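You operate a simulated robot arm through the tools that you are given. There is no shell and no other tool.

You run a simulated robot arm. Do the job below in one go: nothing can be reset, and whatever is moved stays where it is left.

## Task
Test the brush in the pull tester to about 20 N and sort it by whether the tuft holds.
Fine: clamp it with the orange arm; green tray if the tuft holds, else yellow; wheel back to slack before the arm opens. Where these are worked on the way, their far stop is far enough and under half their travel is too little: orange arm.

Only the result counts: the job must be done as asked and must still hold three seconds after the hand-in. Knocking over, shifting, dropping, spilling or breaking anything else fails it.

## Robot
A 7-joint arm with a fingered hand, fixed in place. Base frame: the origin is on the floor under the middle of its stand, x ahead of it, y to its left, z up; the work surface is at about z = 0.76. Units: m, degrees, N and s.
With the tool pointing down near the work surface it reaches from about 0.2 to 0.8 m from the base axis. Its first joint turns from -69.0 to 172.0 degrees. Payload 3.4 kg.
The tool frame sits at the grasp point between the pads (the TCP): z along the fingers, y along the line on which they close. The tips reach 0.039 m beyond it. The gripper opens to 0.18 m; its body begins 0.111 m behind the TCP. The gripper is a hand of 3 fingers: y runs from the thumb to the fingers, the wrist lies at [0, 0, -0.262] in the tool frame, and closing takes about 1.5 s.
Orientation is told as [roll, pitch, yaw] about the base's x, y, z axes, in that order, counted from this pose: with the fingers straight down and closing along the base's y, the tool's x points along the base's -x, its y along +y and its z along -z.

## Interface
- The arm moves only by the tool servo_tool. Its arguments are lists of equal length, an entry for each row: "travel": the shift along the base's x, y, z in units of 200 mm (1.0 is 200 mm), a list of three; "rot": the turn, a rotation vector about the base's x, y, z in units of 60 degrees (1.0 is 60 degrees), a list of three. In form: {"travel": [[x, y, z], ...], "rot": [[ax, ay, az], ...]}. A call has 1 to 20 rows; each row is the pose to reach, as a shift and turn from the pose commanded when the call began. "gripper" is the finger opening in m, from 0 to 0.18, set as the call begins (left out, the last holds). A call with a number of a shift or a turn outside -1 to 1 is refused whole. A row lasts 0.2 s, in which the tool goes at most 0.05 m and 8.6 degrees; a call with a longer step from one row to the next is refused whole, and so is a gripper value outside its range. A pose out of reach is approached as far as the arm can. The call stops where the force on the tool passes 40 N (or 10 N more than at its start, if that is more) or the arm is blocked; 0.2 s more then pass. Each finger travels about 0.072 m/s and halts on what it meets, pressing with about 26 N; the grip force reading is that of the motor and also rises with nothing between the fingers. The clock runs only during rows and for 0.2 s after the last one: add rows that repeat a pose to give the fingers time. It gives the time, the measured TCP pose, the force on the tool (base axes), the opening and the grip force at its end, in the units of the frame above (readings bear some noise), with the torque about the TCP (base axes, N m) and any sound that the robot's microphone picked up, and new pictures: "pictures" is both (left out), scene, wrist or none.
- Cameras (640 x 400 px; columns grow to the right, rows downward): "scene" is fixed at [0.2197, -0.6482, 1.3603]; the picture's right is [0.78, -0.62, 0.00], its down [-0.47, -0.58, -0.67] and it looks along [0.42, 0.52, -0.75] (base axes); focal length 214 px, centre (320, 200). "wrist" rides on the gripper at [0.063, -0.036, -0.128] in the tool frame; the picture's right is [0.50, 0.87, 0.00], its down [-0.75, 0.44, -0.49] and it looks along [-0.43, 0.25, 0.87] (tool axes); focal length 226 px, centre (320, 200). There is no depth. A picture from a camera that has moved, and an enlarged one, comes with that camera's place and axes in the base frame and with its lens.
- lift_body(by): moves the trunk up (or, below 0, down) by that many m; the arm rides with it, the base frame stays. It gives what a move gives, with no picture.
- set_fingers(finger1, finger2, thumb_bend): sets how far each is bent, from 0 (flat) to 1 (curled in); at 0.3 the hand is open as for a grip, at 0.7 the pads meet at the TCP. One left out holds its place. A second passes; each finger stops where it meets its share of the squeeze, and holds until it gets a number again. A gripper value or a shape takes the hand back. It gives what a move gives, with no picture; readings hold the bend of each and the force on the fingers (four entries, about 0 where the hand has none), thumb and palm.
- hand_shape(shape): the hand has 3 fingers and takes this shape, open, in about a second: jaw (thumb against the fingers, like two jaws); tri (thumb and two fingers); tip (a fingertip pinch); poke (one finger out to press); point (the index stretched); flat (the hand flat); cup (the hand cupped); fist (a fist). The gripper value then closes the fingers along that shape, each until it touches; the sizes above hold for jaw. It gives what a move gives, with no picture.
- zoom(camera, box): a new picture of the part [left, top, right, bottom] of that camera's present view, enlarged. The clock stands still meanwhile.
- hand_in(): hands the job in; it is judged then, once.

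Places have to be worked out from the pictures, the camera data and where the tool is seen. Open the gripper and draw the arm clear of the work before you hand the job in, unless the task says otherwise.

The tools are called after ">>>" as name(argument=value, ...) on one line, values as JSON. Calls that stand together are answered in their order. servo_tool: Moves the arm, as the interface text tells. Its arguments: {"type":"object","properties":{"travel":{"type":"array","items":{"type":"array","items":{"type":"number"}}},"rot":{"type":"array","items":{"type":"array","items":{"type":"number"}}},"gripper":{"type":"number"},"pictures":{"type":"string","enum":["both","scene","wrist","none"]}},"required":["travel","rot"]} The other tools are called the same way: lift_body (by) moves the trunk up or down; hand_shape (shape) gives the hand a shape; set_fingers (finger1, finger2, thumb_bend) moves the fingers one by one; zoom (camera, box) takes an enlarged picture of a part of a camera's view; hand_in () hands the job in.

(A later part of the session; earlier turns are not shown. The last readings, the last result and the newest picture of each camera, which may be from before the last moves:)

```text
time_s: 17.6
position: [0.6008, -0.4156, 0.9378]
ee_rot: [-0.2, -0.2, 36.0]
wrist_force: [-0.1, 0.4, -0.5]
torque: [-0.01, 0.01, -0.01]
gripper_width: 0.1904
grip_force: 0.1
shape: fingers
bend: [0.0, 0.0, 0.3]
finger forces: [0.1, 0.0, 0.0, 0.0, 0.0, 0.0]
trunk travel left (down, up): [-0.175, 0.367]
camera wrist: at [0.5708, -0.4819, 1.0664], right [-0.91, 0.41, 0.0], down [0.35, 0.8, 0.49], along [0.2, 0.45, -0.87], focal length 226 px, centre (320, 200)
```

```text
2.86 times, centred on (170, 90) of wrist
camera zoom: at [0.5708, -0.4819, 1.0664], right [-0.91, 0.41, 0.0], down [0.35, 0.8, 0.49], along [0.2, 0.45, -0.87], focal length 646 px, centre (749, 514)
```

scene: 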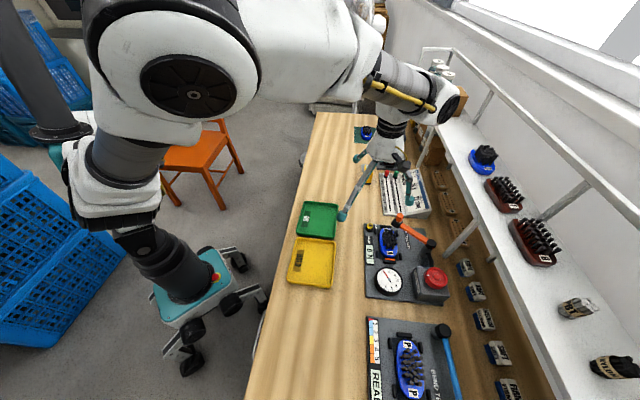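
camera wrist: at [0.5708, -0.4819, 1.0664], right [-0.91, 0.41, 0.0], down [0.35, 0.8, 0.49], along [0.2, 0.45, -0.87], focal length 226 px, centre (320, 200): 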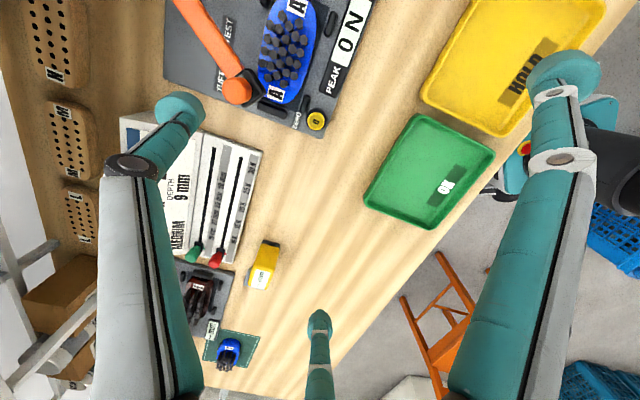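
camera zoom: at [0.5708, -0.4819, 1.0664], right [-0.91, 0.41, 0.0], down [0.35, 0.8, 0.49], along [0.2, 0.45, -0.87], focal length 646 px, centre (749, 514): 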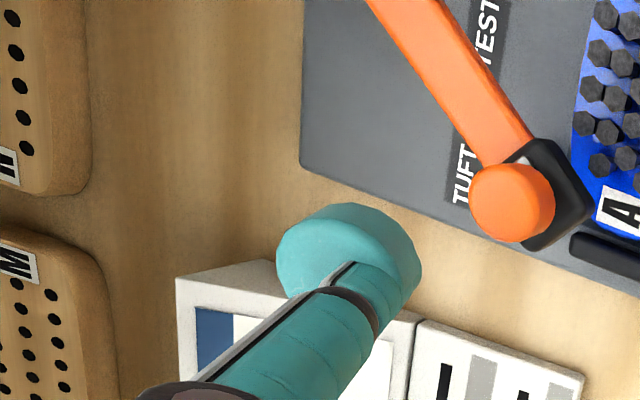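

Grip now at about (0.635, -0.499), pivot (0.649, -0.606), radius 0.108. I put the thumb slightly further behind the grip, lower it, and push along the tighter arc.

>>> servo_tool(travel=[[0.07, 0.035, 0], [0.07, 0.035, -0.14], [0.07, 0.035, -0.275], [0.03, 0.02, -0.275], [-0.02, 0.01, -0.275], [-0.068, 0.012, -0.275], [-0.115, 0.01, -0.275], [-0.163, 0.004, -0.275], [-0.21, -0.006, -0.275]], rot=[[0, 0, 0], [0, 0, 0], [0, 0, 0], [0, 0, 0], [0, 0, 0], [0, 0, 0], [0, 0, 0], [0, 0, 0], [0, 0, 0]], pictures="both")

>>> zoom(camera="scene", box=[350, 180, 470, 280])

>>> zoom(camera="wrist", box=[60, 0, 280, 160])

```text
time_s: 19.6
position: [0.557, -0.4174, 0.8831]
ee_rot: [-0.2, -0.1, 36.0]
wrist_force: [-0.4, 1.3, 0.2]
torque: [-0.01, 0.01, 0.03]
gripper_width: 0.1901
grip_force: 0.1
shape: fingers
bend: [0.0, 0.0, 0.3]
finger forces: [0.0, 0.0, 0.0, 0.1, 0.1, 0.0]
trunk travel left (down, up): [-0.175, 0.367]
camera wrist: at [0.5267, -0.4826, 1.0111], right [-0.91, 0.41, 0.0], down [0.35, 0.8, 0.49], along [0.2, 0.45, -0.87], focal length 226 px, centre (320, 200)
```

scene: 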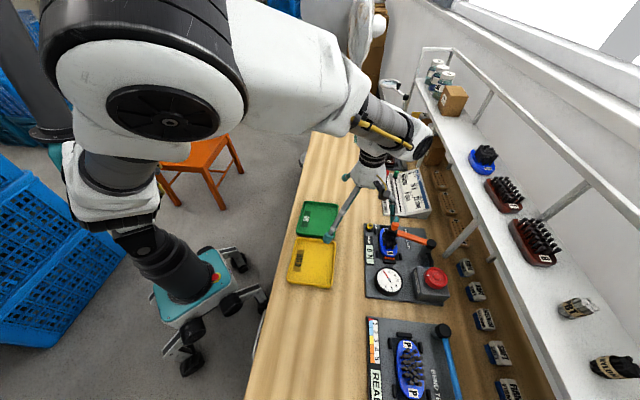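
wrist: 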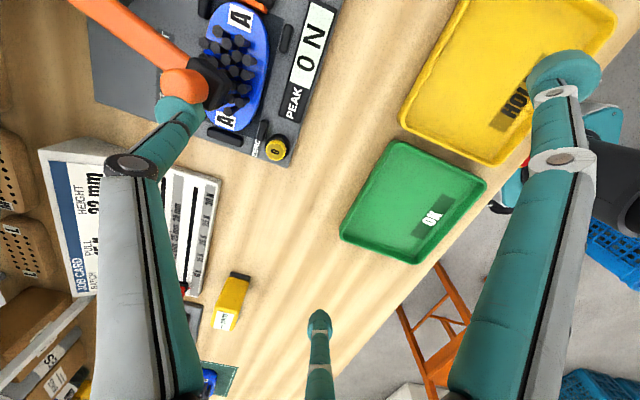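

```text
4.00 times, centred on (410, 230) of scene
camera zoom: at [0.2197, -0.6482, 1.3603], right [0.78, -0.62, 0.0], down [-0.47, -0.58, -0.67], along [0.42, 0.52, -0.75], focal length 858 px, centre (-40, 80)
```

zoom: 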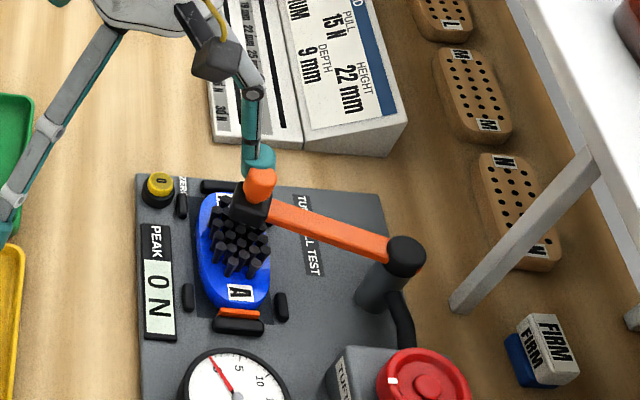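

```text
2.50 times, centred on (170, 80) of wrist
camera zoom: at [0.5267, -0.4826, 1.0111], right [-0.91, 0.41, 0.0], down [0.35, 0.8, 0.49], along [0.2, 0.45, -0.87], focal length 565 px, centre (695, 500)
```

zoom: 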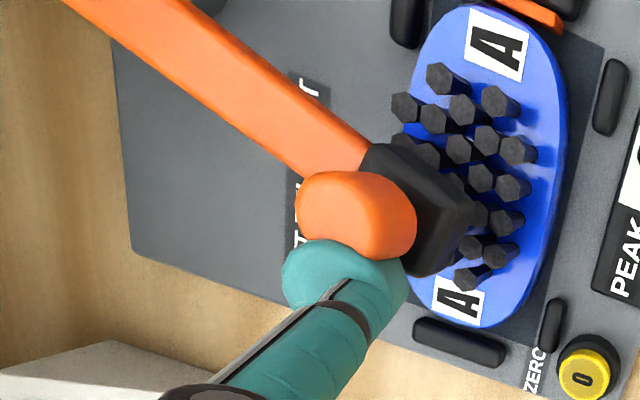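

The lever is now at about 118° and follows well. I push on in smaller steps toward the stop and watch the force.

>>> servo_tool(travel=[[-0.03, -0.01, 0], [-0.06, -0.022, 0], [-0.09, -0.036, 0], [-0.115, -0.05, 0]], rot=[[0, 0, 0], [0, 0, 0], [0, 0, 0], [0, 0, 0]], pictures="scene")

>>> zoom(camera="scene", box=[350, 180, 470, 280])

```text
time_s: 20.6
position: [0.5317, -0.4287, 0.8825]
ee_rot: [-0.1, -0.1, 35.9]
wrist_force: [-4.1, 4.8, 3.5]
torque: [-0.01, -0.06, -0.04]
gripper_width: 0.1855
grip_force: 3.4
shape: fingers
bend: [0.0, 0.0, 0.33]
finger forces: [0.1, 0.0, 0.0, 0.0, 5.8, 0.1]
trunk travel left (down, up): [-0.175, 0.367]
```

scene: 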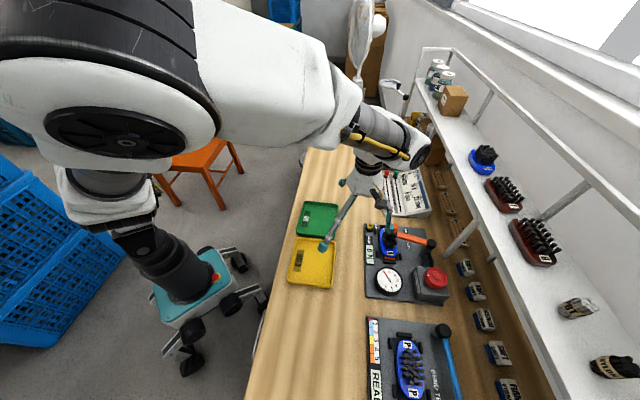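

```text
4.00 times, centred on (410, 230) of scene
camera zoom: at [0.2197, -0.6482, 1.3603], right [0.78, -0.62, 0.0], down [-0.47, -0.58, -0.67], along [0.42, 0.52, -0.75], focal length 858 px, centre (-40, 80)
```

zoom: 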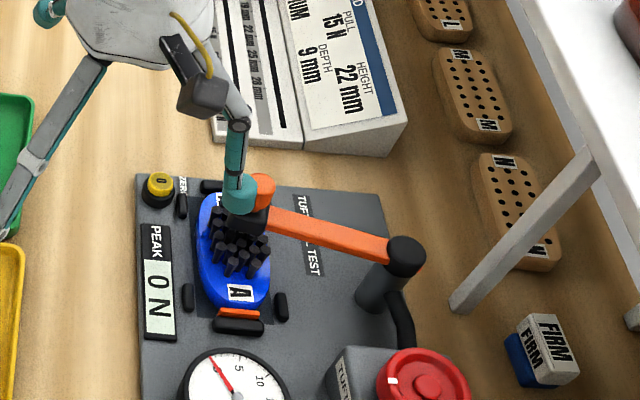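

The force (inward-up) shows the thumb slid to the lever's outer end while the lever itself stopped near 119°. I back off, go up and over, and come down again squarely behind the grip to check whether this is really the stop.

>>> servo_tool(travel=[[-0.04, 0.06, 0.0], [-0.04, 0.06, 0.18], [-0.04, 0.06, 0.3], [0.1, 0.07, 0.3], [0.232, 0.0735, 0.3], [0.232, 0.0735, 0.3], [0.232, 0.0735, 0.15], [0.232, 0.0735, 0.0], [0.232, 0.0735, 0.0]], rot=[[0, 0, 0], [0, 0, 0], [0, 0, 0], [0, 0, 0], [0, 0, 0], [0, 0, 0], [0, 0, 0], [0, 0, 0], [0, 0, 0]], pictures="both")

>>> zoom(camera="scene", box=[350, 180, 470, 280])

>>> zoom(camera="wrist", box=[60, 0, 280, 160])

```text
time_s: 22.6
position: [0.5816, -0.4123, 0.8812]
ee_rot: [-0.2, -0.1, 36.0]
wrist_force: [0.7, -0.2, -0.2]
torque: [0.02, 0.03, 0.02]
gripper_width: 0.19
grip_force: 0.0
shape: fingers
bend: [0.0, 0.0, 0.3]
finger forces: [0.0, 0.0, 0.0, 0.0, 0.1, 0.0]
trunk travel left (down, up): [-0.175, 0.367]
camera wrist: at [0.5514, -0.4781, 1.0096], right [-0.91, 0.41, 0.0], down [0.35, 0.8, 0.49], along [0.2, 0.45, -0.87], focal length 226 px, centre (320, 200)
```

scene: 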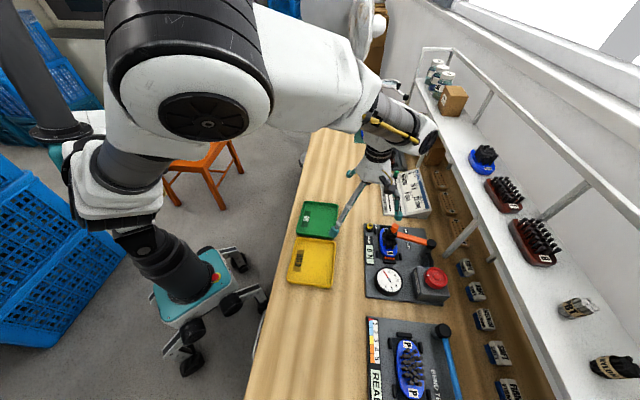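
wrist: 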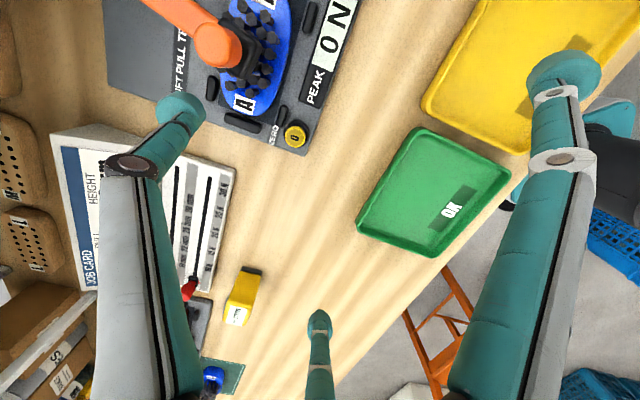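

```text
4.00 times, centred on (410, 230) of scene
camera zoom: at [0.2197, -0.6482, 1.3603], right [0.78, -0.62, 0.0], down [-0.47, -0.58, -0.67], along [0.42, 0.52, -0.75], focal length 858 px, centre (-40, 80)
```

zoom: 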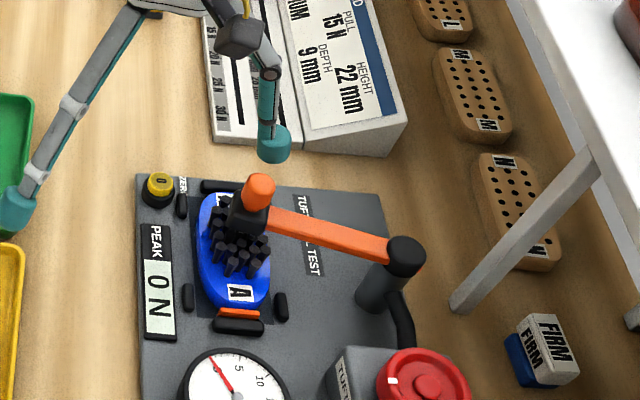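

```text
2.50 times, centred on (170, 80) of wrist
camera zoom: at [0.5514, -0.4781, 1.0096], right [-0.91, 0.41, 0.0], down [0.35, 0.8, 0.49], along [0.2, 0.45, -0.87], focal length 565 px, centre (695, 500)
```

zoom: 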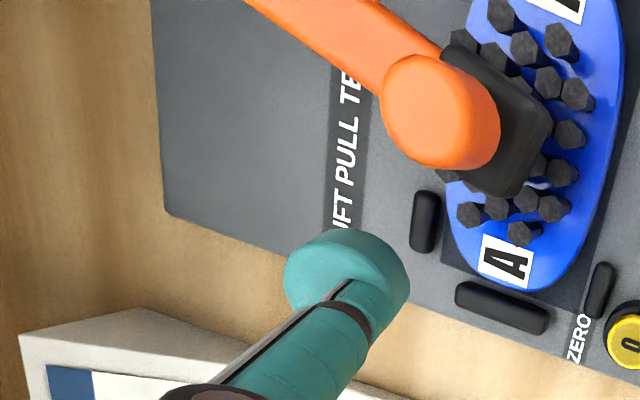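

The gripper box on the lever now sits over the tufts. I push again squarely from behind, with the contact on the inner part so it cannot slip outward, in small steps.

>>> servo_tool(travel=[[-0.034, -0.02, 0], [-0.064, -0.039, 0], [-0.086, -0.052, 0], [-0.107, -0.064, 0], [-0.12, -0.072, 0]], rot=[[0, 0, 0], [0, 0, 0], [0, 0, 0], [0, 0, 0], [0, 0, 0]], pictures="scene")

>>> zoom(camera="scene", box=[350, 180, 470, 280])

```text
time_s: 23.8
position: [0.5581, -0.4272, 0.8822]
ee_rot: [-0.2, -0.1, 36.0]
wrist_force: [0.2, -0.8, -0.5]
torque: [0.0, 0.01, 0.01]
gripper_width: 0.19
grip_force: 0.0
shape: fingers
bend: [0.0, 0.0, 0.3]
finger forces: [0.0, 0.0, 0.0, 0.1, 0.1, 0.0]
trunk travel left (down, up): [-0.175, 0.367]
```

scene: 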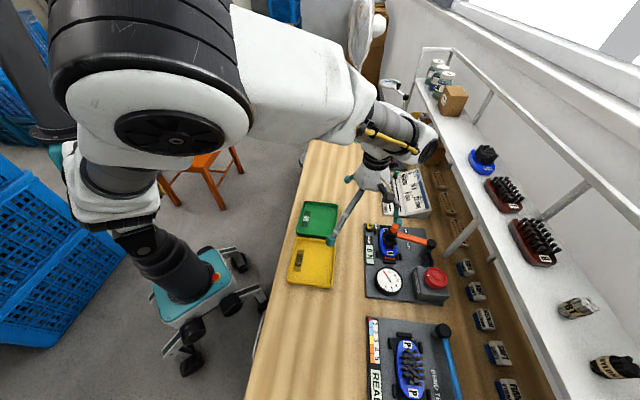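

```text
4.00 times, centred on (410, 230) of scene
camera zoom: at [0.2197, -0.6482, 1.3603], right [0.78, -0.62, 0.0], down [-0.47, -0.58, -0.67], along [0.42, 0.52, -0.75], focal length 858 px, centre (-40, 80)
```

zoom: 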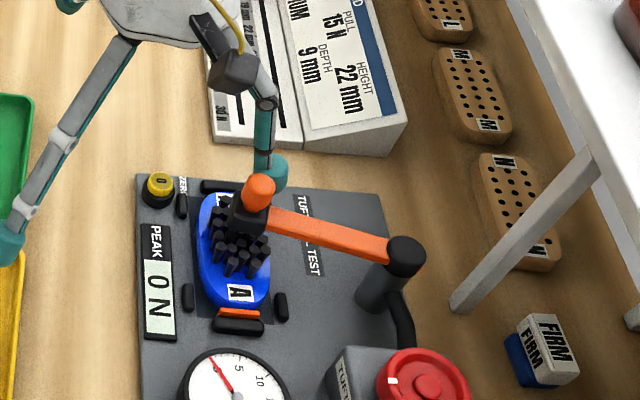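

No contact force yet; I continue a little further along the same line.

>>> servo_tool(travel=[[-0.021, -0.013, 0], [-0.043, -0.026, 0], [-0.06, -0.036, 0], [-0.075, -0.045, 0]], rot=[[0, 0, 0], [0, 0, 0], [0, 0, 0], [0, 0, 0]], pictures="scene")

>>> zoom(camera="scene", box=[350, 180, 470, 280])

```text
time_s: 24.8
position: [0.5496, -0.4293, 0.8863]
ee_rot: [-0.5, -1.5, 36.8]
wrist_force: [37.6, 19.9, -17.0]
torque: [1.88, 0.0, 3.96]
gripper_width: 0.1904
grip_force: 20.3
shape: fingers
bend: [0.0, 0.0, 0.28]
finger forces: [0.0, 0.0, 0.0, 0.0, 40.5, 0.0]
trunk travel left (down, up): [-0.175, 0.367]
stopped in row 4: the force on the tool passed its limit at 42 N (the readings are from after the stop); the commanded pose is now the measured one
```

scene: 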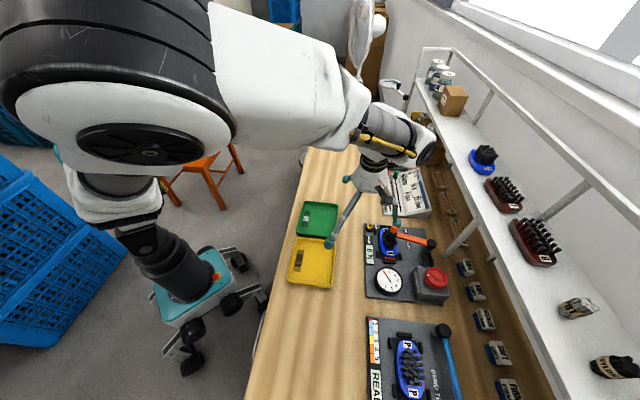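

```text
4.00 times, centred on (410, 230) of scene
camera zoom: at [0.2197, -0.6482, 1.3603], right [0.78, -0.62, 0.0], down [-0.47, -0.58, -0.67], along [0.42, 0.52, -0.75], focal length 858 px, centre (-40, 80)
```

zoom: 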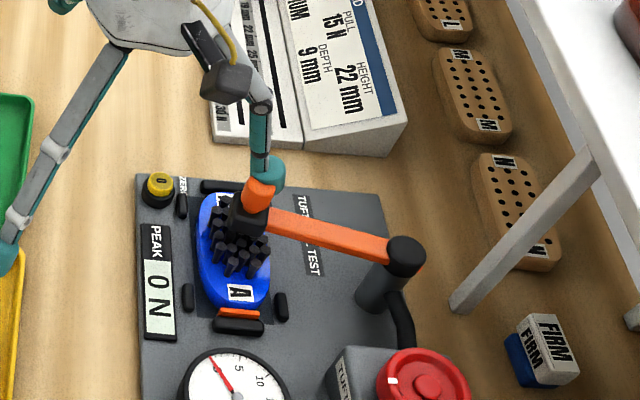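

The tool hit 42 N with the lever unmoved, so the lever is at its far stop (about 75° of travel) with the box over the tufts. I back off and lift away, then survey the wheel.

>>> servo_tool(travel=[[0.05, 0.03, 0], [0.11, 0.066, 0], [0.15, 0.09, 0.05], [0.15, 0.09, 0.25], [0.15, 0.09, 0.45], [0.15, 0.09, 0.6], [0.15, 0.09, 0.6]], rot=[[0, 0, 0], [0, 0, 0], [0, 0, 0], [0, 0, 0], [0, 0, 0], [0, 0, 0], [0, 0, 0]], pictures="both")

>>> zoom(camera="scene", box=[350, 200, 470, 310])

>>> zoom(camera="scene", box=[405, 255, 460, 305])

>>> zoom(camera="scene", box=[365, 215, 425, 260])

```text
time_s: 26.4
position: [0.5733, -0.414, 1.0083]
ee_rot: [-0.5, -0.8, 36.3]
wrist_force: [-0.6, -0.2, -0.5]
torque: [0.0, 0.03, -0.03]
gripper_width: 0.1902
grip_force: 0.1
shape: fingers
bend: [0.0, 0.0, 0.3]
finger forces: [0.0, 0.1, 0.1, 0.1, 0.0, 0.0]
trunk travel left (down, up): [-0.175, 0.367]
camera wrist: at [0.5417, -0.4805, 1.1362], right [-0.92, 0.4, -0.02], down [0.34, 0.8, 0.5], along [0.21, 0.45, -0.87], focal length 226 px, centre (320, 200)
```

scene: 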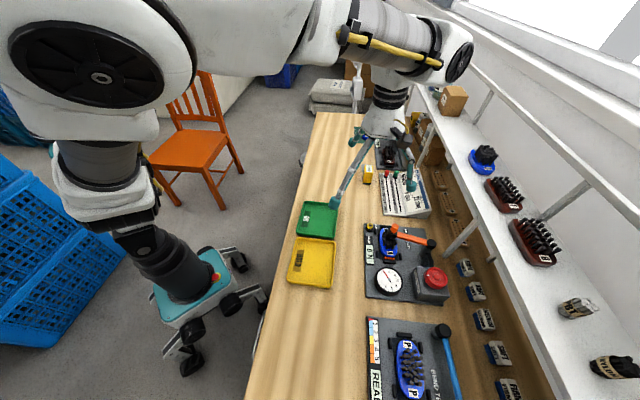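
wrist: 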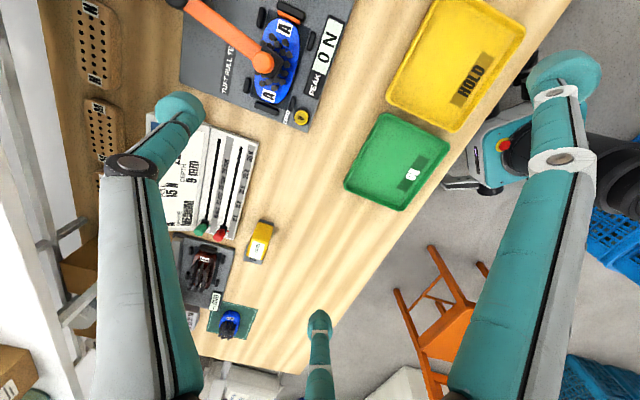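

```text
3.64 times, centred on (410, 255) of scene
camera zoom: at [0.2197, -0.6482, 1.3603], right [0.78, -0.62, 0.0], down [-0.47, -0.58, -0.67], along [0.42, 0.52, -0.75], focal length 780 px, centre (-7, 0)
```

zoom: 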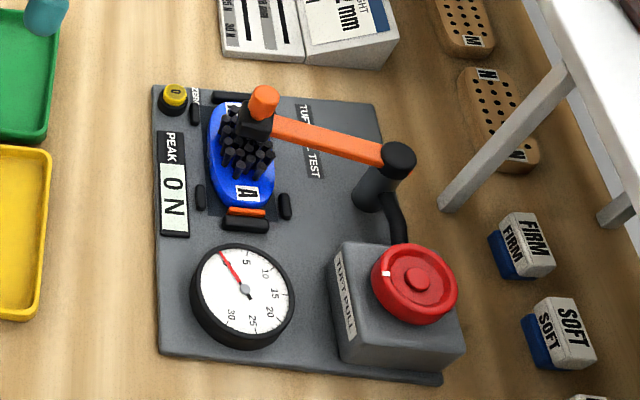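

```text
8.00 times, centred on (432, 280) of scene
camera zoom: at [0.2197, -0.6482, 1.3603], right [0.78, -0.62, 0.0], down [-0.47, -0.58, -0.67], along [0.42, 0.52, -0.75], focal length 1716 px, centre (-580, -440)
```

zoom: 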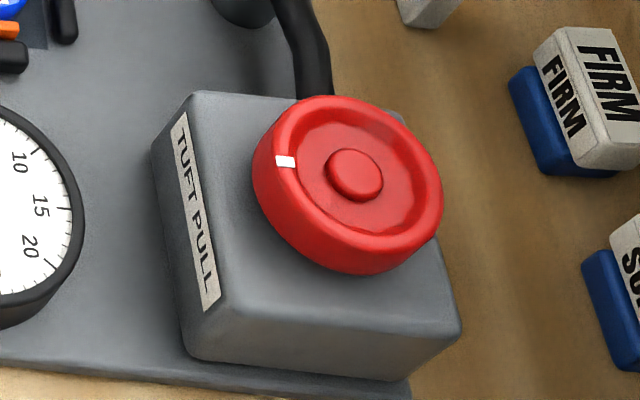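

```text
8.89 times, centred on (395, 238) of scene
camera zoom: at [0.2197, -0.6482, 1.3603], right [0.78, -0.62, 0.0], down [-0.47, -0.58, -0.67], along [0.42, 0.52, -0.75], focal length 1906 px, centre (-347, -133)
```

zoom: 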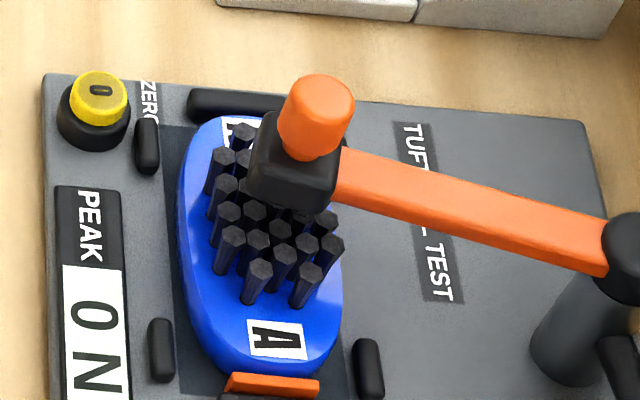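

Lever box sits over the tufts, display still 0 N. Now the wheel: scene ray gives y≈-0.666 with x between 0.566 and 0.587 depending on height, so I move to view it with the wrist camera, narrowing the hand to 0.10 on the way.

>>> servo_tool(travel=[[-0.1, -0.16, 0.01], [-0.2, -0.33, 0.02], [-0.3, -0.5, 0.03], [-0.4, -0.67, 0.04], [-0.5, -0.84, 0.05], [-0.6, -1.0, 0.05], [-0.6, -1.0, 0.05]], rot=[[0, 0, -0.1], [0.002, 0.003, -0.2], [0.004, 0.006, -0.3], [0.006, 0.009, -0.4], [0.008, 0.013, -0.5], [0.008, 0.013, -0.605], [0.008, 0.013, -0.605]], gripper=0.1, pictures="both")

>>> zoom(camera="wrist", box=[190, 130, 350, 270])

```text
time_s: 28.0
position: [0.4555, -0.6153, 1.0163]
ee_rot: [0.0, -0.1, -0.1]
wrist_force: [0.3, 0.4, 0.1]
torque: [-0.01, -0.02, -0.03]
gripper_width: 0.1005
grip_force: 0.0
shape: jaw
bend: [0.7, 0.7, 0.7]
finger forces: [0.1, 0.0, 0.0, 0.0, 0.1, 0.0]
trunk travel left (down, up): [-0.175, 0.367]
camera wrist: at [0.391, -0.651, 1.1433], right [-0.5, 0.87, 0.0], down [0.75, 0.43, 0.49], along [0.43, 0.25, -0.87], focal length 226 px, centre (320, 200)
```

scene: 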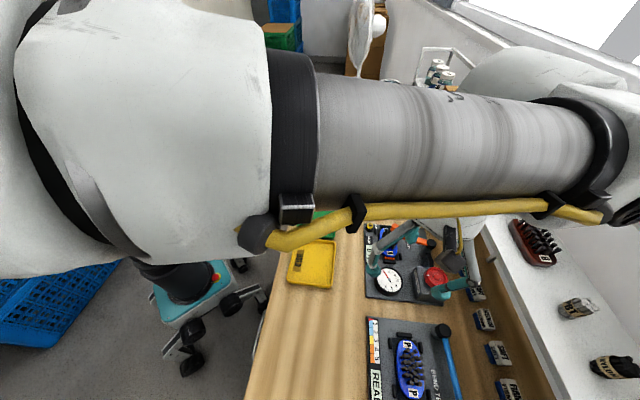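
wrist: 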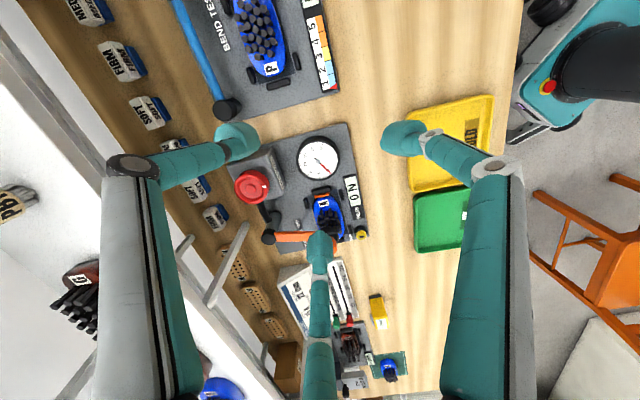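

```text
2.86 times, centred on (270, 200) of wrist
camera zoom: at [0.391, -0.651, 1.1433], right [-0.5, 0.87, 0.0], down [0.75, 0.43, 0.49], along [0.43, 0.25, -0.87], focal length 646 px, centre (463, 200)
```

zoom: 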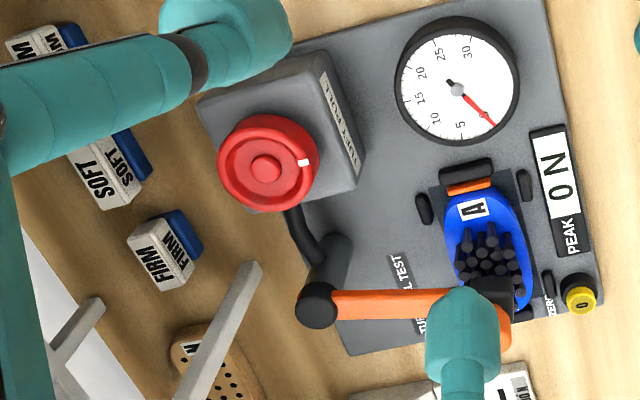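

The wheel top works out near (0.581, -0.666, 0.83), but these two viewpoints are too alike for good depth. I move the narrowed hand above the wheel to see it from nearly overhead and to test the reach there.

>>> servo_tool(travel=[[0.15, -0.07, -0.04], [0.3, -0.14, -0.09], [0.42, -0.2, -0.14], [0.54, -0.244, -0.18], [0.54, -0.244, -0.18]], rot=[[0, 0, 0], [0, 0, 0], [0, 0, 0], [0, 0, 0], [0, 0, 0]], pictures="both")

>>> zoom(camera="wrist", box=[200, 60, 400, 220])

>>> zoom(camera="wrist", box=[40, 100, 300, 300])

```text
time_s: 29.2
position: [0.5597, -0.6627, 0.9838]
ee_rot: [0.1, -0.2, -0.1]
wrist_force: [0.0, 0.1, 0.2]
torque: [0.01, 0.02, 0.03]
gripper_width: 0.1005
grip_force: 0.1
shape: jaw
bend: [0.7, 0.7, 0.7]
finger forces: [0.0, 0.1, 0.0, 0.0, 0.0, 0.0]
trunk travel left (down, up): [-0.175, 0.367]
camera wrist: at [0.4956, -0.6984, 1.1111], right [-0.5, 0.87, 0.0], down [0.75, 0.44, 0.5], along [0.43, 0.25, -0.87], focal length 226 px, centre (320, 200)
```

scene: 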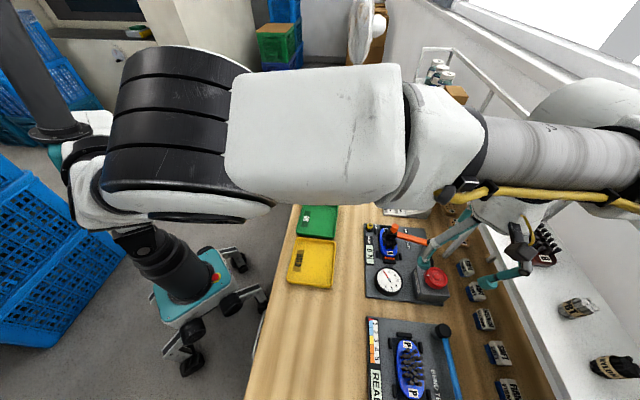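
wrist: 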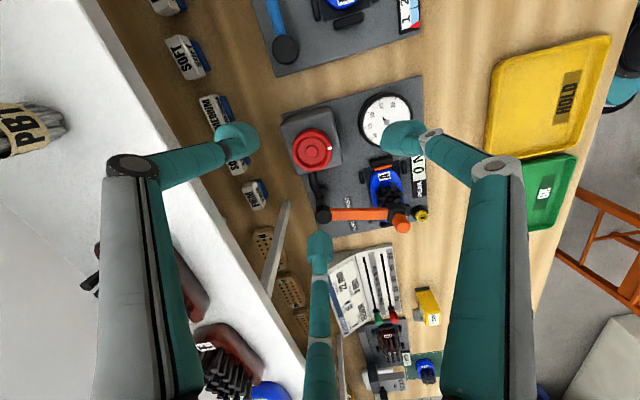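

```text
2.50 times, centred on (300, 140) of wrist
camera zoom: at [0.4956, -0.6984, 1.1111], right [-0.5, 0.87, 0.0], down [0.75, 0.44, 0.5], along [0.43, 0.25, -0.87], focal length 565 px, centre (370, 350)
```

zoom: 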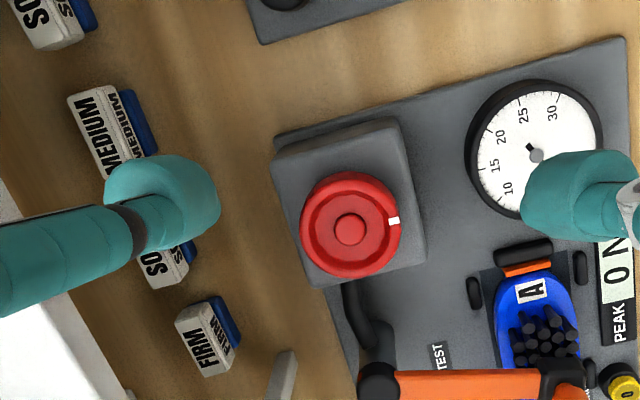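

```text
2.00 times, centred on (170, 200) of wrist
camera zoom: at [0.4956, -0.6984, 1.1111], right [-0.5, 0.87, 0.0], down [0.75, 0.44, 0.5], along [0.43, 0.25, -0.87], focal length 452 px, centre (620, 200)
```

zoom: 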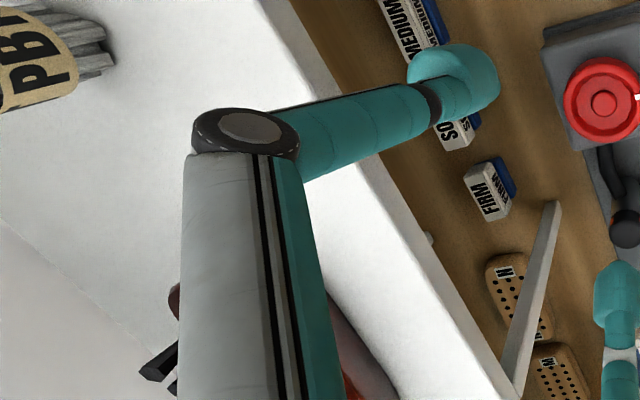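

Reach is fine. With this good baseline the wheel top is at (0.573, -0.665, 0.840), Ø≈0.051, and I now understand that the three fingers close radially at 120°, like a chuck, which suits the wheel. I check the post's position and height since one finger will be near it.

>>> zoom(camera="wrist", box=[280, 160, 440, 260])

>>> zoom(camera="scene", box=[360, 215, 460, 305])

```text
4.00 times, centred on (360, 210) of wrist
camera zoom: at [0.4956, -0.6984, 1.1111], right [-0.5, 0.87, 0.0], down [0.75, 0.44, 0.5], along [0.43, 0.25, -0.87], focal length 904 px, centre (160, 160)
```

zoom: 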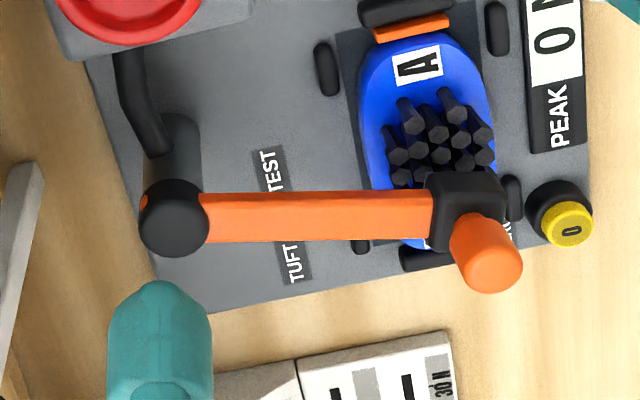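

```text
4.44 times, centred on (410, 260) of scene
camera zoom: at [0.2197, -0.6482, 1.3603], right [0.78, -0.62, 0.0], down [-0.47, -0.58, -0.67], along [0.42, 0.52, -0.75], focal length 953 px, centre (-80, -67)
```

zoom: 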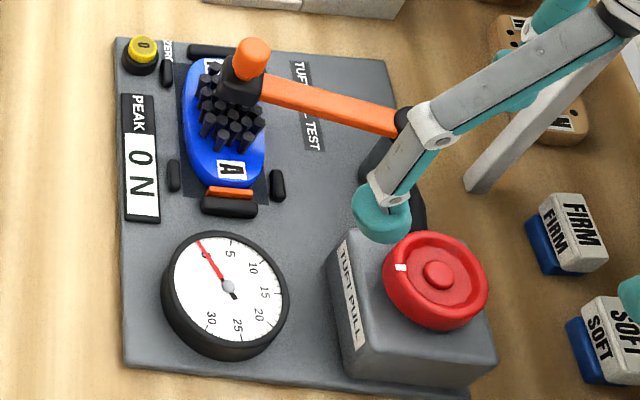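

Post is at (0.647, -0.605) with its cap at z≈0.846, clear of the fingers when they hold the wheel. I open to 0.078, turn to yaw +15°, centre over the wheel and descend around it.

>>> servo_tool(travel=[[0.03, -0.006, -0.1], [0.067, -0.012, -0.25], [0.067, -0.012, -0.4], [0.067, -0.012, -0.5], [0.067, -0.012, -0.575], [0.067, -0.012, -0.575]], rot=[[0, 0, 0.08], [0, 0, 0.16], [0, 0, 0.25], [0, 0, 0.25], [0, 0, 0.25], [0, 0, 0.25]], gripper=0.078, pictures="both")

>>> zoom(camera="wrist", box=[220, 80, 420, 240])

>>> zoom(camera="scene", box=[360, 215, 480, 315])

```text
time_s: 30.6
position: [0.5726, -0.6645, 0.8671]
ee_rot: [-0.1, -0.1, 14.9]
wrist_force: [0.2, 0.1, 0.5]
torque: [0.0, -0.01, 0.03]
gripper_width: 0.0784
grip_force: 0.2
shape: jaw
bend: [0.71, 0.71, 0.73]
finger forces: [0.0, 0.0, 0.0, 0.0, 0.1, 0.0]
trunk travel left (down, up): [-0.175, 0.367]
camera wrist: at [0.521, -0.7162, 0.9944], right [-0.71, 0.71, 0.0], down [0.61, 0.61, 0.5], along [0.35, 0.35, -0.87], focal length 226 px, centre (320, 200)
```

scene: 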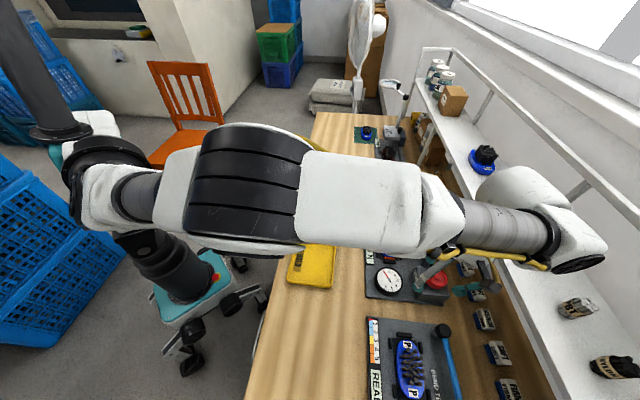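
wrist: 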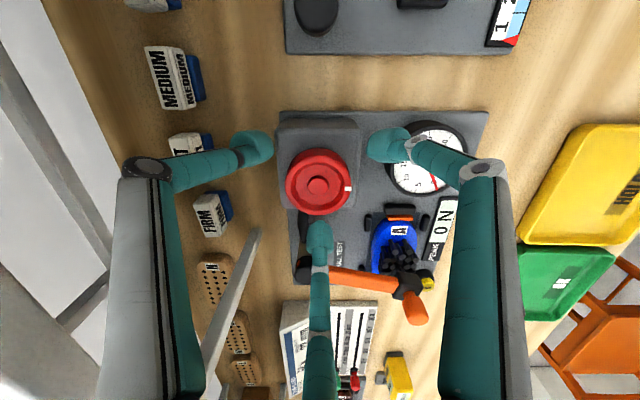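

```text
2.50 times, centred on (320, 160) of wrist
camera zoom: at [0.521, -0.7162, 0.9944], right [-0.71, 0.71, 0.0], down [0.61, 0.61, 0.5], along [0.35, 0.35, -0.87], focal length 565 px, centre (320, 300)
```

zoom: 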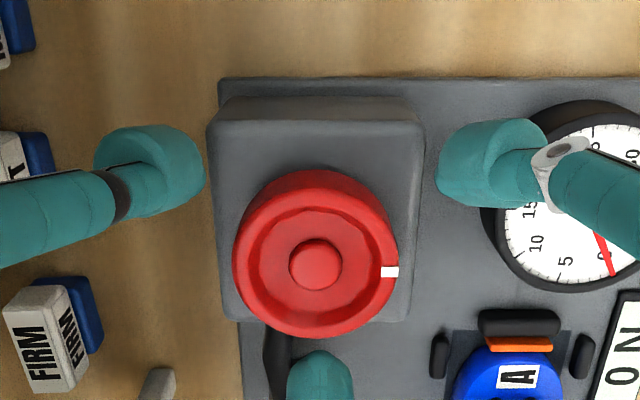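

```text
4.00 times, centred on (420, 265) of scene
camera zoom: at [0.2197, -0.6482, 1.3603], right [0.78, -0.62, 0.0], down [-0.47, -0.58, -0.67], along [0.42, 0.52, -0.75], focal length 858 px, centre (-80, -60)
```

zoom: 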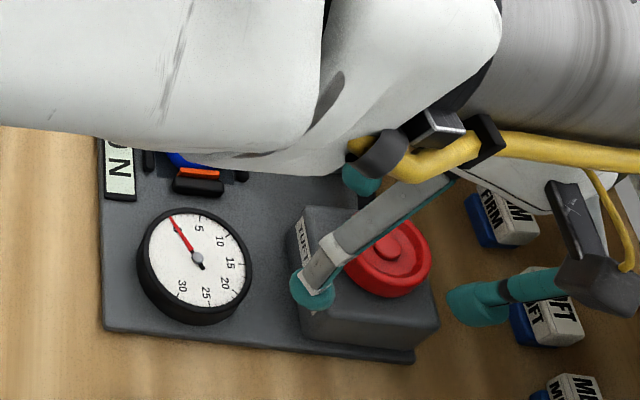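

The three fingertips surround the wheel evenly. I lower a few millimetres and close on it.

>>> servo_tool(travel=[[0.003, 0.003, -0.015], [0.003, 0.003, -0.015], [0.003, 0.003, -0.015], [0.003, 0.003, -0.015], [0.003, 0.003, -0.015]], rot=[[0, 0, 0], [0, 0, 0], [0, 0, 0], [0, 0, 0], [0, 0, 0]], gripper=0.03, pictures="both")

>>> zoom(camera="wrist", box=[220, 80, 420, 240])

```text
time_s: 31.8
position: [0.574, -0.6651, 0.8639]
ee_rot: [0.0, -0.2, 15.0]
wrist_force: [-1.2, 0.1, -0.9]
torque: [-0.01, 0.02, -0.03]
gripper_width: 0.043
grip_force: 26.1
shape: jaw
bend: [0.72, 0.72, 0.75]
finger forces: [23.5, 23.4, 0.0, 0.0, 23.9, 0.0]
trunk travel left (down, up): [-0.175, 0.367]
camera wrist: at [0.5222, -0.7158, 0.9914], right [-0.71, 0.71, 0.0], down [0.61, 0.61, 0.5], along [0.35, 0.35, -0.87], focal length 226 px, centre (320, 200)
```

scene: 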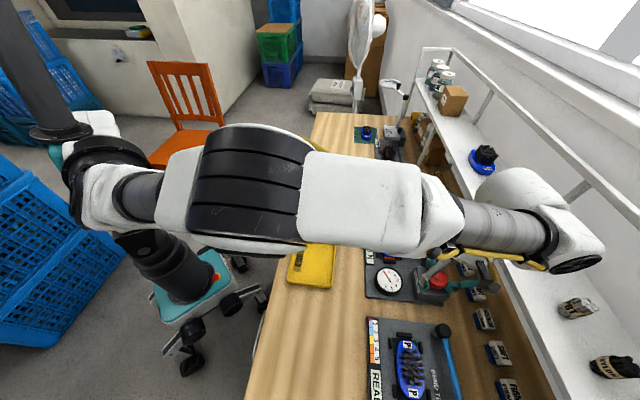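
wrist: 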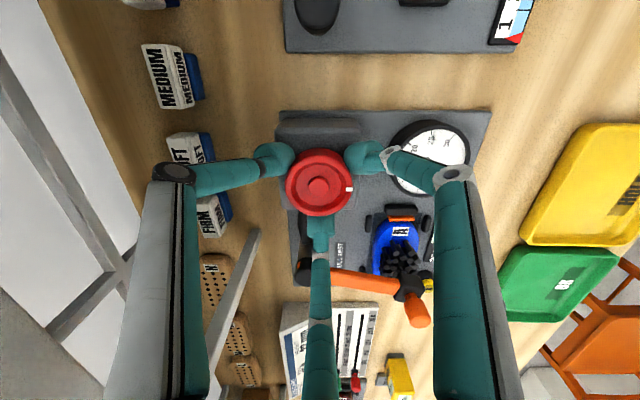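

```text
2.50 times, centred on (320, 160) of wrist
camera zoom: at [0.5222, -0.7158, 0.9914], right [-0.71, 0.71, 0.0], down [0.61, 0.61, 0.5], along [0.35, 0.35, -0.87], focal length 565 px, centre (320, 300)
```

zoom: 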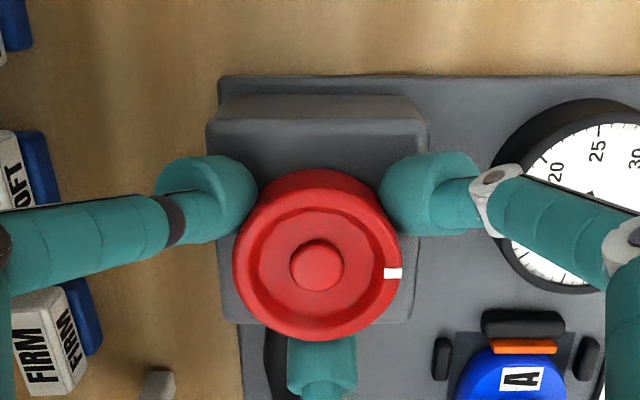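

All three fingers hold the wheel with about 23 N each. I turn it clockwise by 15° as a trial and read gauge and torque.

>>> servo_tool(travel=[[0, 0, 0], [0, 0, 0], [0, 0, 0], [0, 0, 0]], rot=[[0, 0, -0.08], [0, 0, -0.16], [0, 0, -0.25], [0, 0, -0.25]], pictures="both")

>>> zoom(camera="scene", box=[360, 240, 460, 310])

>>> zoom(camera="wrist", box=[260, 100, 480, 280])

```text
time_s: 32.8
position: [0.5742, -0.6646, 0.8635]
ee_rot: [0.0, -0.3, 0.0]
wrist_force: [-1.8, 0.5, 4.3]
torque: [-0.02, 0.07, 0.01]
gripper_width: 0.0428
grip_force: 25.5
shape: jaw
bend: [0.72, 0.72, 0.75]
finger forces: [24.9, 23.5, 0.0, 0.0, 24.5, 0.1]
trunk travel left (down, up): [-0.175, 0.367]
camera wrist: at [0.5109, -0.7, 0.9911], right [-0.5, 0.87, 0.0], down [0.75, 0.44, 0.5], along [0.43, 0.25, -0.87], focal length 226 px, centre (320, 200)
```

scene: 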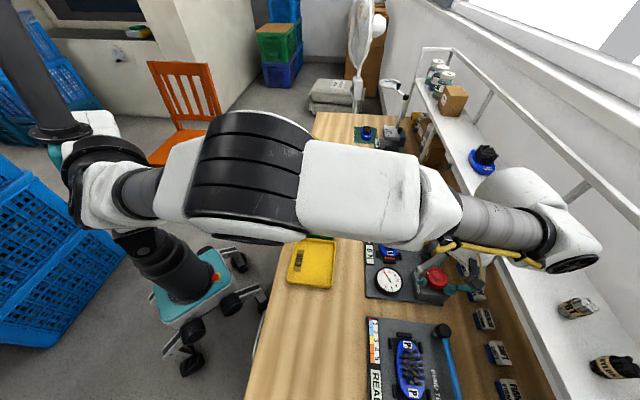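
wrist: 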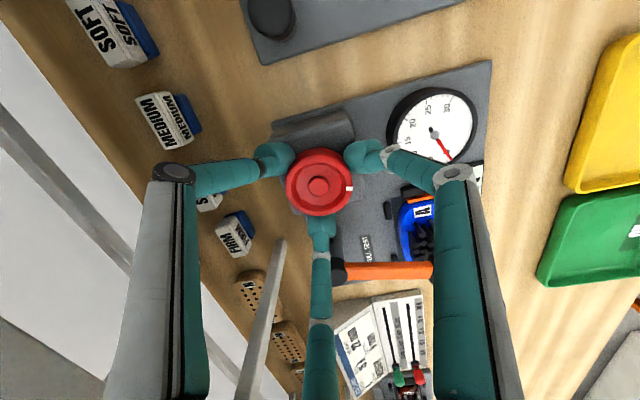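

```text
5.71 times, centred on (410, 275) of scene
camera zoom: at [0.2197, -0.6482, 1.3603], right [0.78, -0.62, 0.0], down [-0.47, -0.58, -0.67], along [0.42, 0.52, -0.75], focal length 1226 px, centre (-194, -229)
```

zoom: 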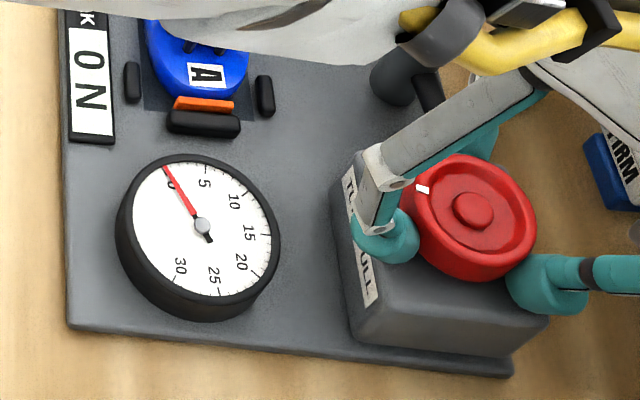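

```text
2.22 times, centred on (370, 190) of wrist
camera zoom: at [0.5109, -0.7, 0.9911], right [-0.5, 0.87, 0.0], down [0.75, 0.44, 0.5], along [0.43, 0.25, -0.87], focal length 502 px, centre (209, 222)
```

zoom: 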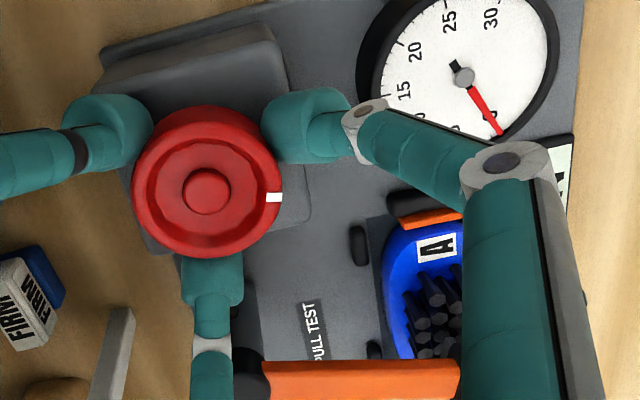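

The wheel turned clockwise freely and the gauge is still at 0, so some slack is being taken up. I go on by another 20°.

>>> servo_tool(travel=[[0, 0, 0], [0, 0, 0], [0, 0, 0], [0, 0, 0], [0, 0, 0]], rot=[[0, 0, -0.085], [0, 0, -0.17], [0, 0, -0.25], [0, 0, -0.334], [0, 0, -0.334]], pictures="scene")

>>> zoom(camera="scene", box=[360, 240, 460, 310])

```text
time_s: 34.0
position: [0.5752, -0.6627, 0.8639]
ee_rot: [0.1, -0.3, -20.0]
wrist_force: [-1.2, 1.7, 7.1]
torque: [0.05, 0.0, 0.01]
gripper_width: 0.0428
grip_force: 25.9
shape: jaw
bend: [0.72, 0.72, 0.75]
finger forces: [25.1, 24.3, 0.0, 0.0, 24.3, 0.1]
trunk travel left (down, up): [-0.175, 0.367]
```

scene: 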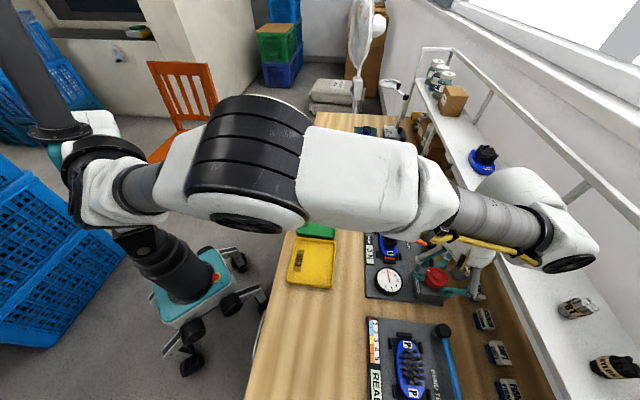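

```text
5.71 times, centred on (410, 275) of scene
camera zoom: at [0.2197, -0.6482, 1.3603], right [0.78, -0.62, 0.0], down [-0.47, -0.58, -0.67], along [0.42, 0.52, -0.75], focal length 1226 px, centre (-194, -229)
```

zoom: 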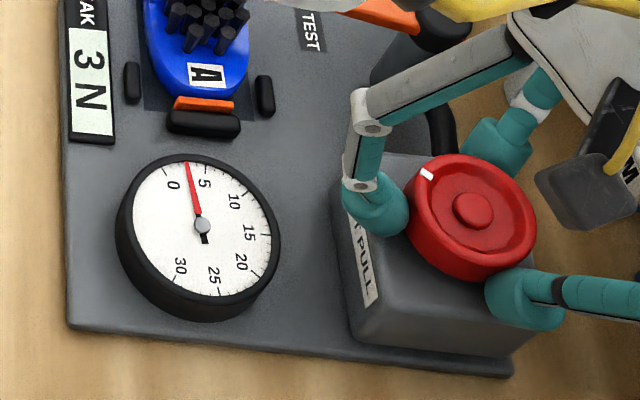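

Gauge and display now read 3 N. I continue clockwise in small steps.

>>> servo_tool(travel=[[0, 0, 0], [0, 0, 0], [0, 0, 0], [0, 0, 0]], rot=[[0, 0, -0.085], [0, 0, -0.17], [0, 0, -0.25], [0, 0, -0.25]], pictures="both")

>>> zoom(camera="scene", box=[360, 240, 460, 310])

>>> zoom(camera="wrist", box=[120, 100, 340, 280])

```text
time_s: 35.0
position: [0.5754, -0.664, 0.8646]
ee_rot: [0.0, -0.1, -35.1]
wrist_force: [-1.6, 3.9, 6.0]
torque: [0.14, 0.04, -0.01]
gripper_width: 0.0427
grip_force: 26.1
shape: jaw
bend: [0.72, 0.72, 0.75]
finger forces: [27.0, 24.1, 0.0, 0.0, 23.7, 0.0]
trunk travel left (down, up): [-0.175, 0.367]
camera wrist: at [0.5021, -0.6571, 0.991], right [0.09, 1.0, 0.0], down [0.87, -0.08, 0.49], along [0.49, -0.05, -0.87], focal length 226 px, centre (320, 200)
```

scene: 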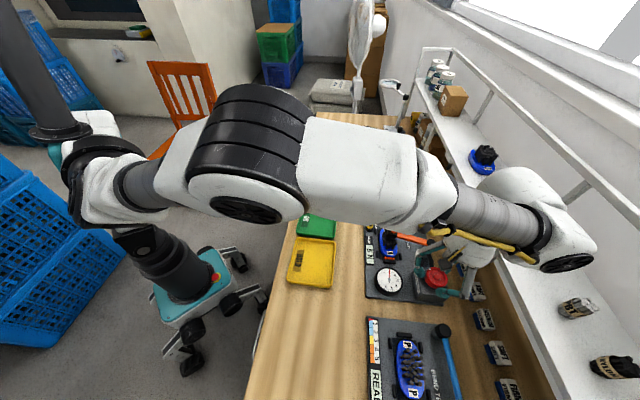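
wrist: 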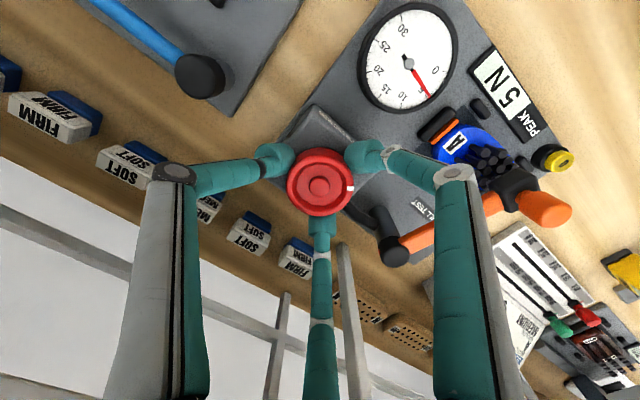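

```text
5.71 times, centred on (410, 275) of scene
camera zoom: at [0.2197, -0.6482, 1.3603], right [0.78, -0.62, 0.0], down [-0.47, -0.58, -0.67], along [0.42, 0.52, -0.75], focal length 1226 px, centre (-194, -229)
```

zoom: 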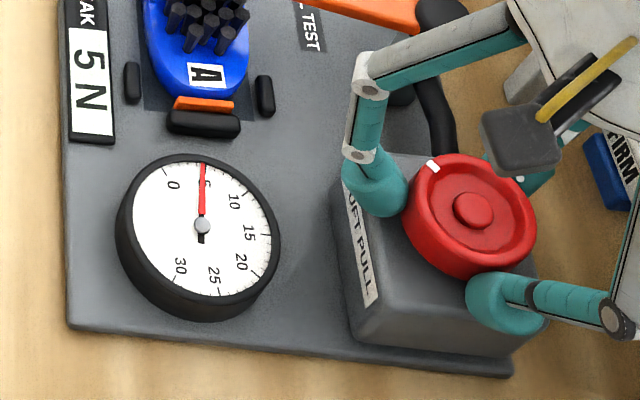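

```text
2.22 times, centred on (230, 190) of wrist
camera zoom: at [0.5021, -0.6571, 0.991], right [0.09, 1.0, 0.0], down [0.87, -0.08, 0.49], along [0.49, -0.05, -0.87], focal length 502 px, centre (520, 222)
```

zoom: 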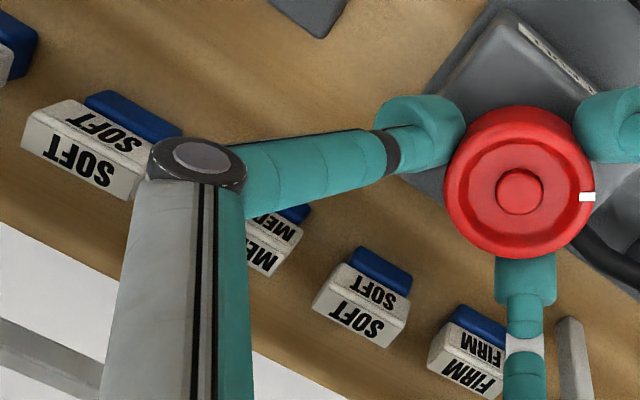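

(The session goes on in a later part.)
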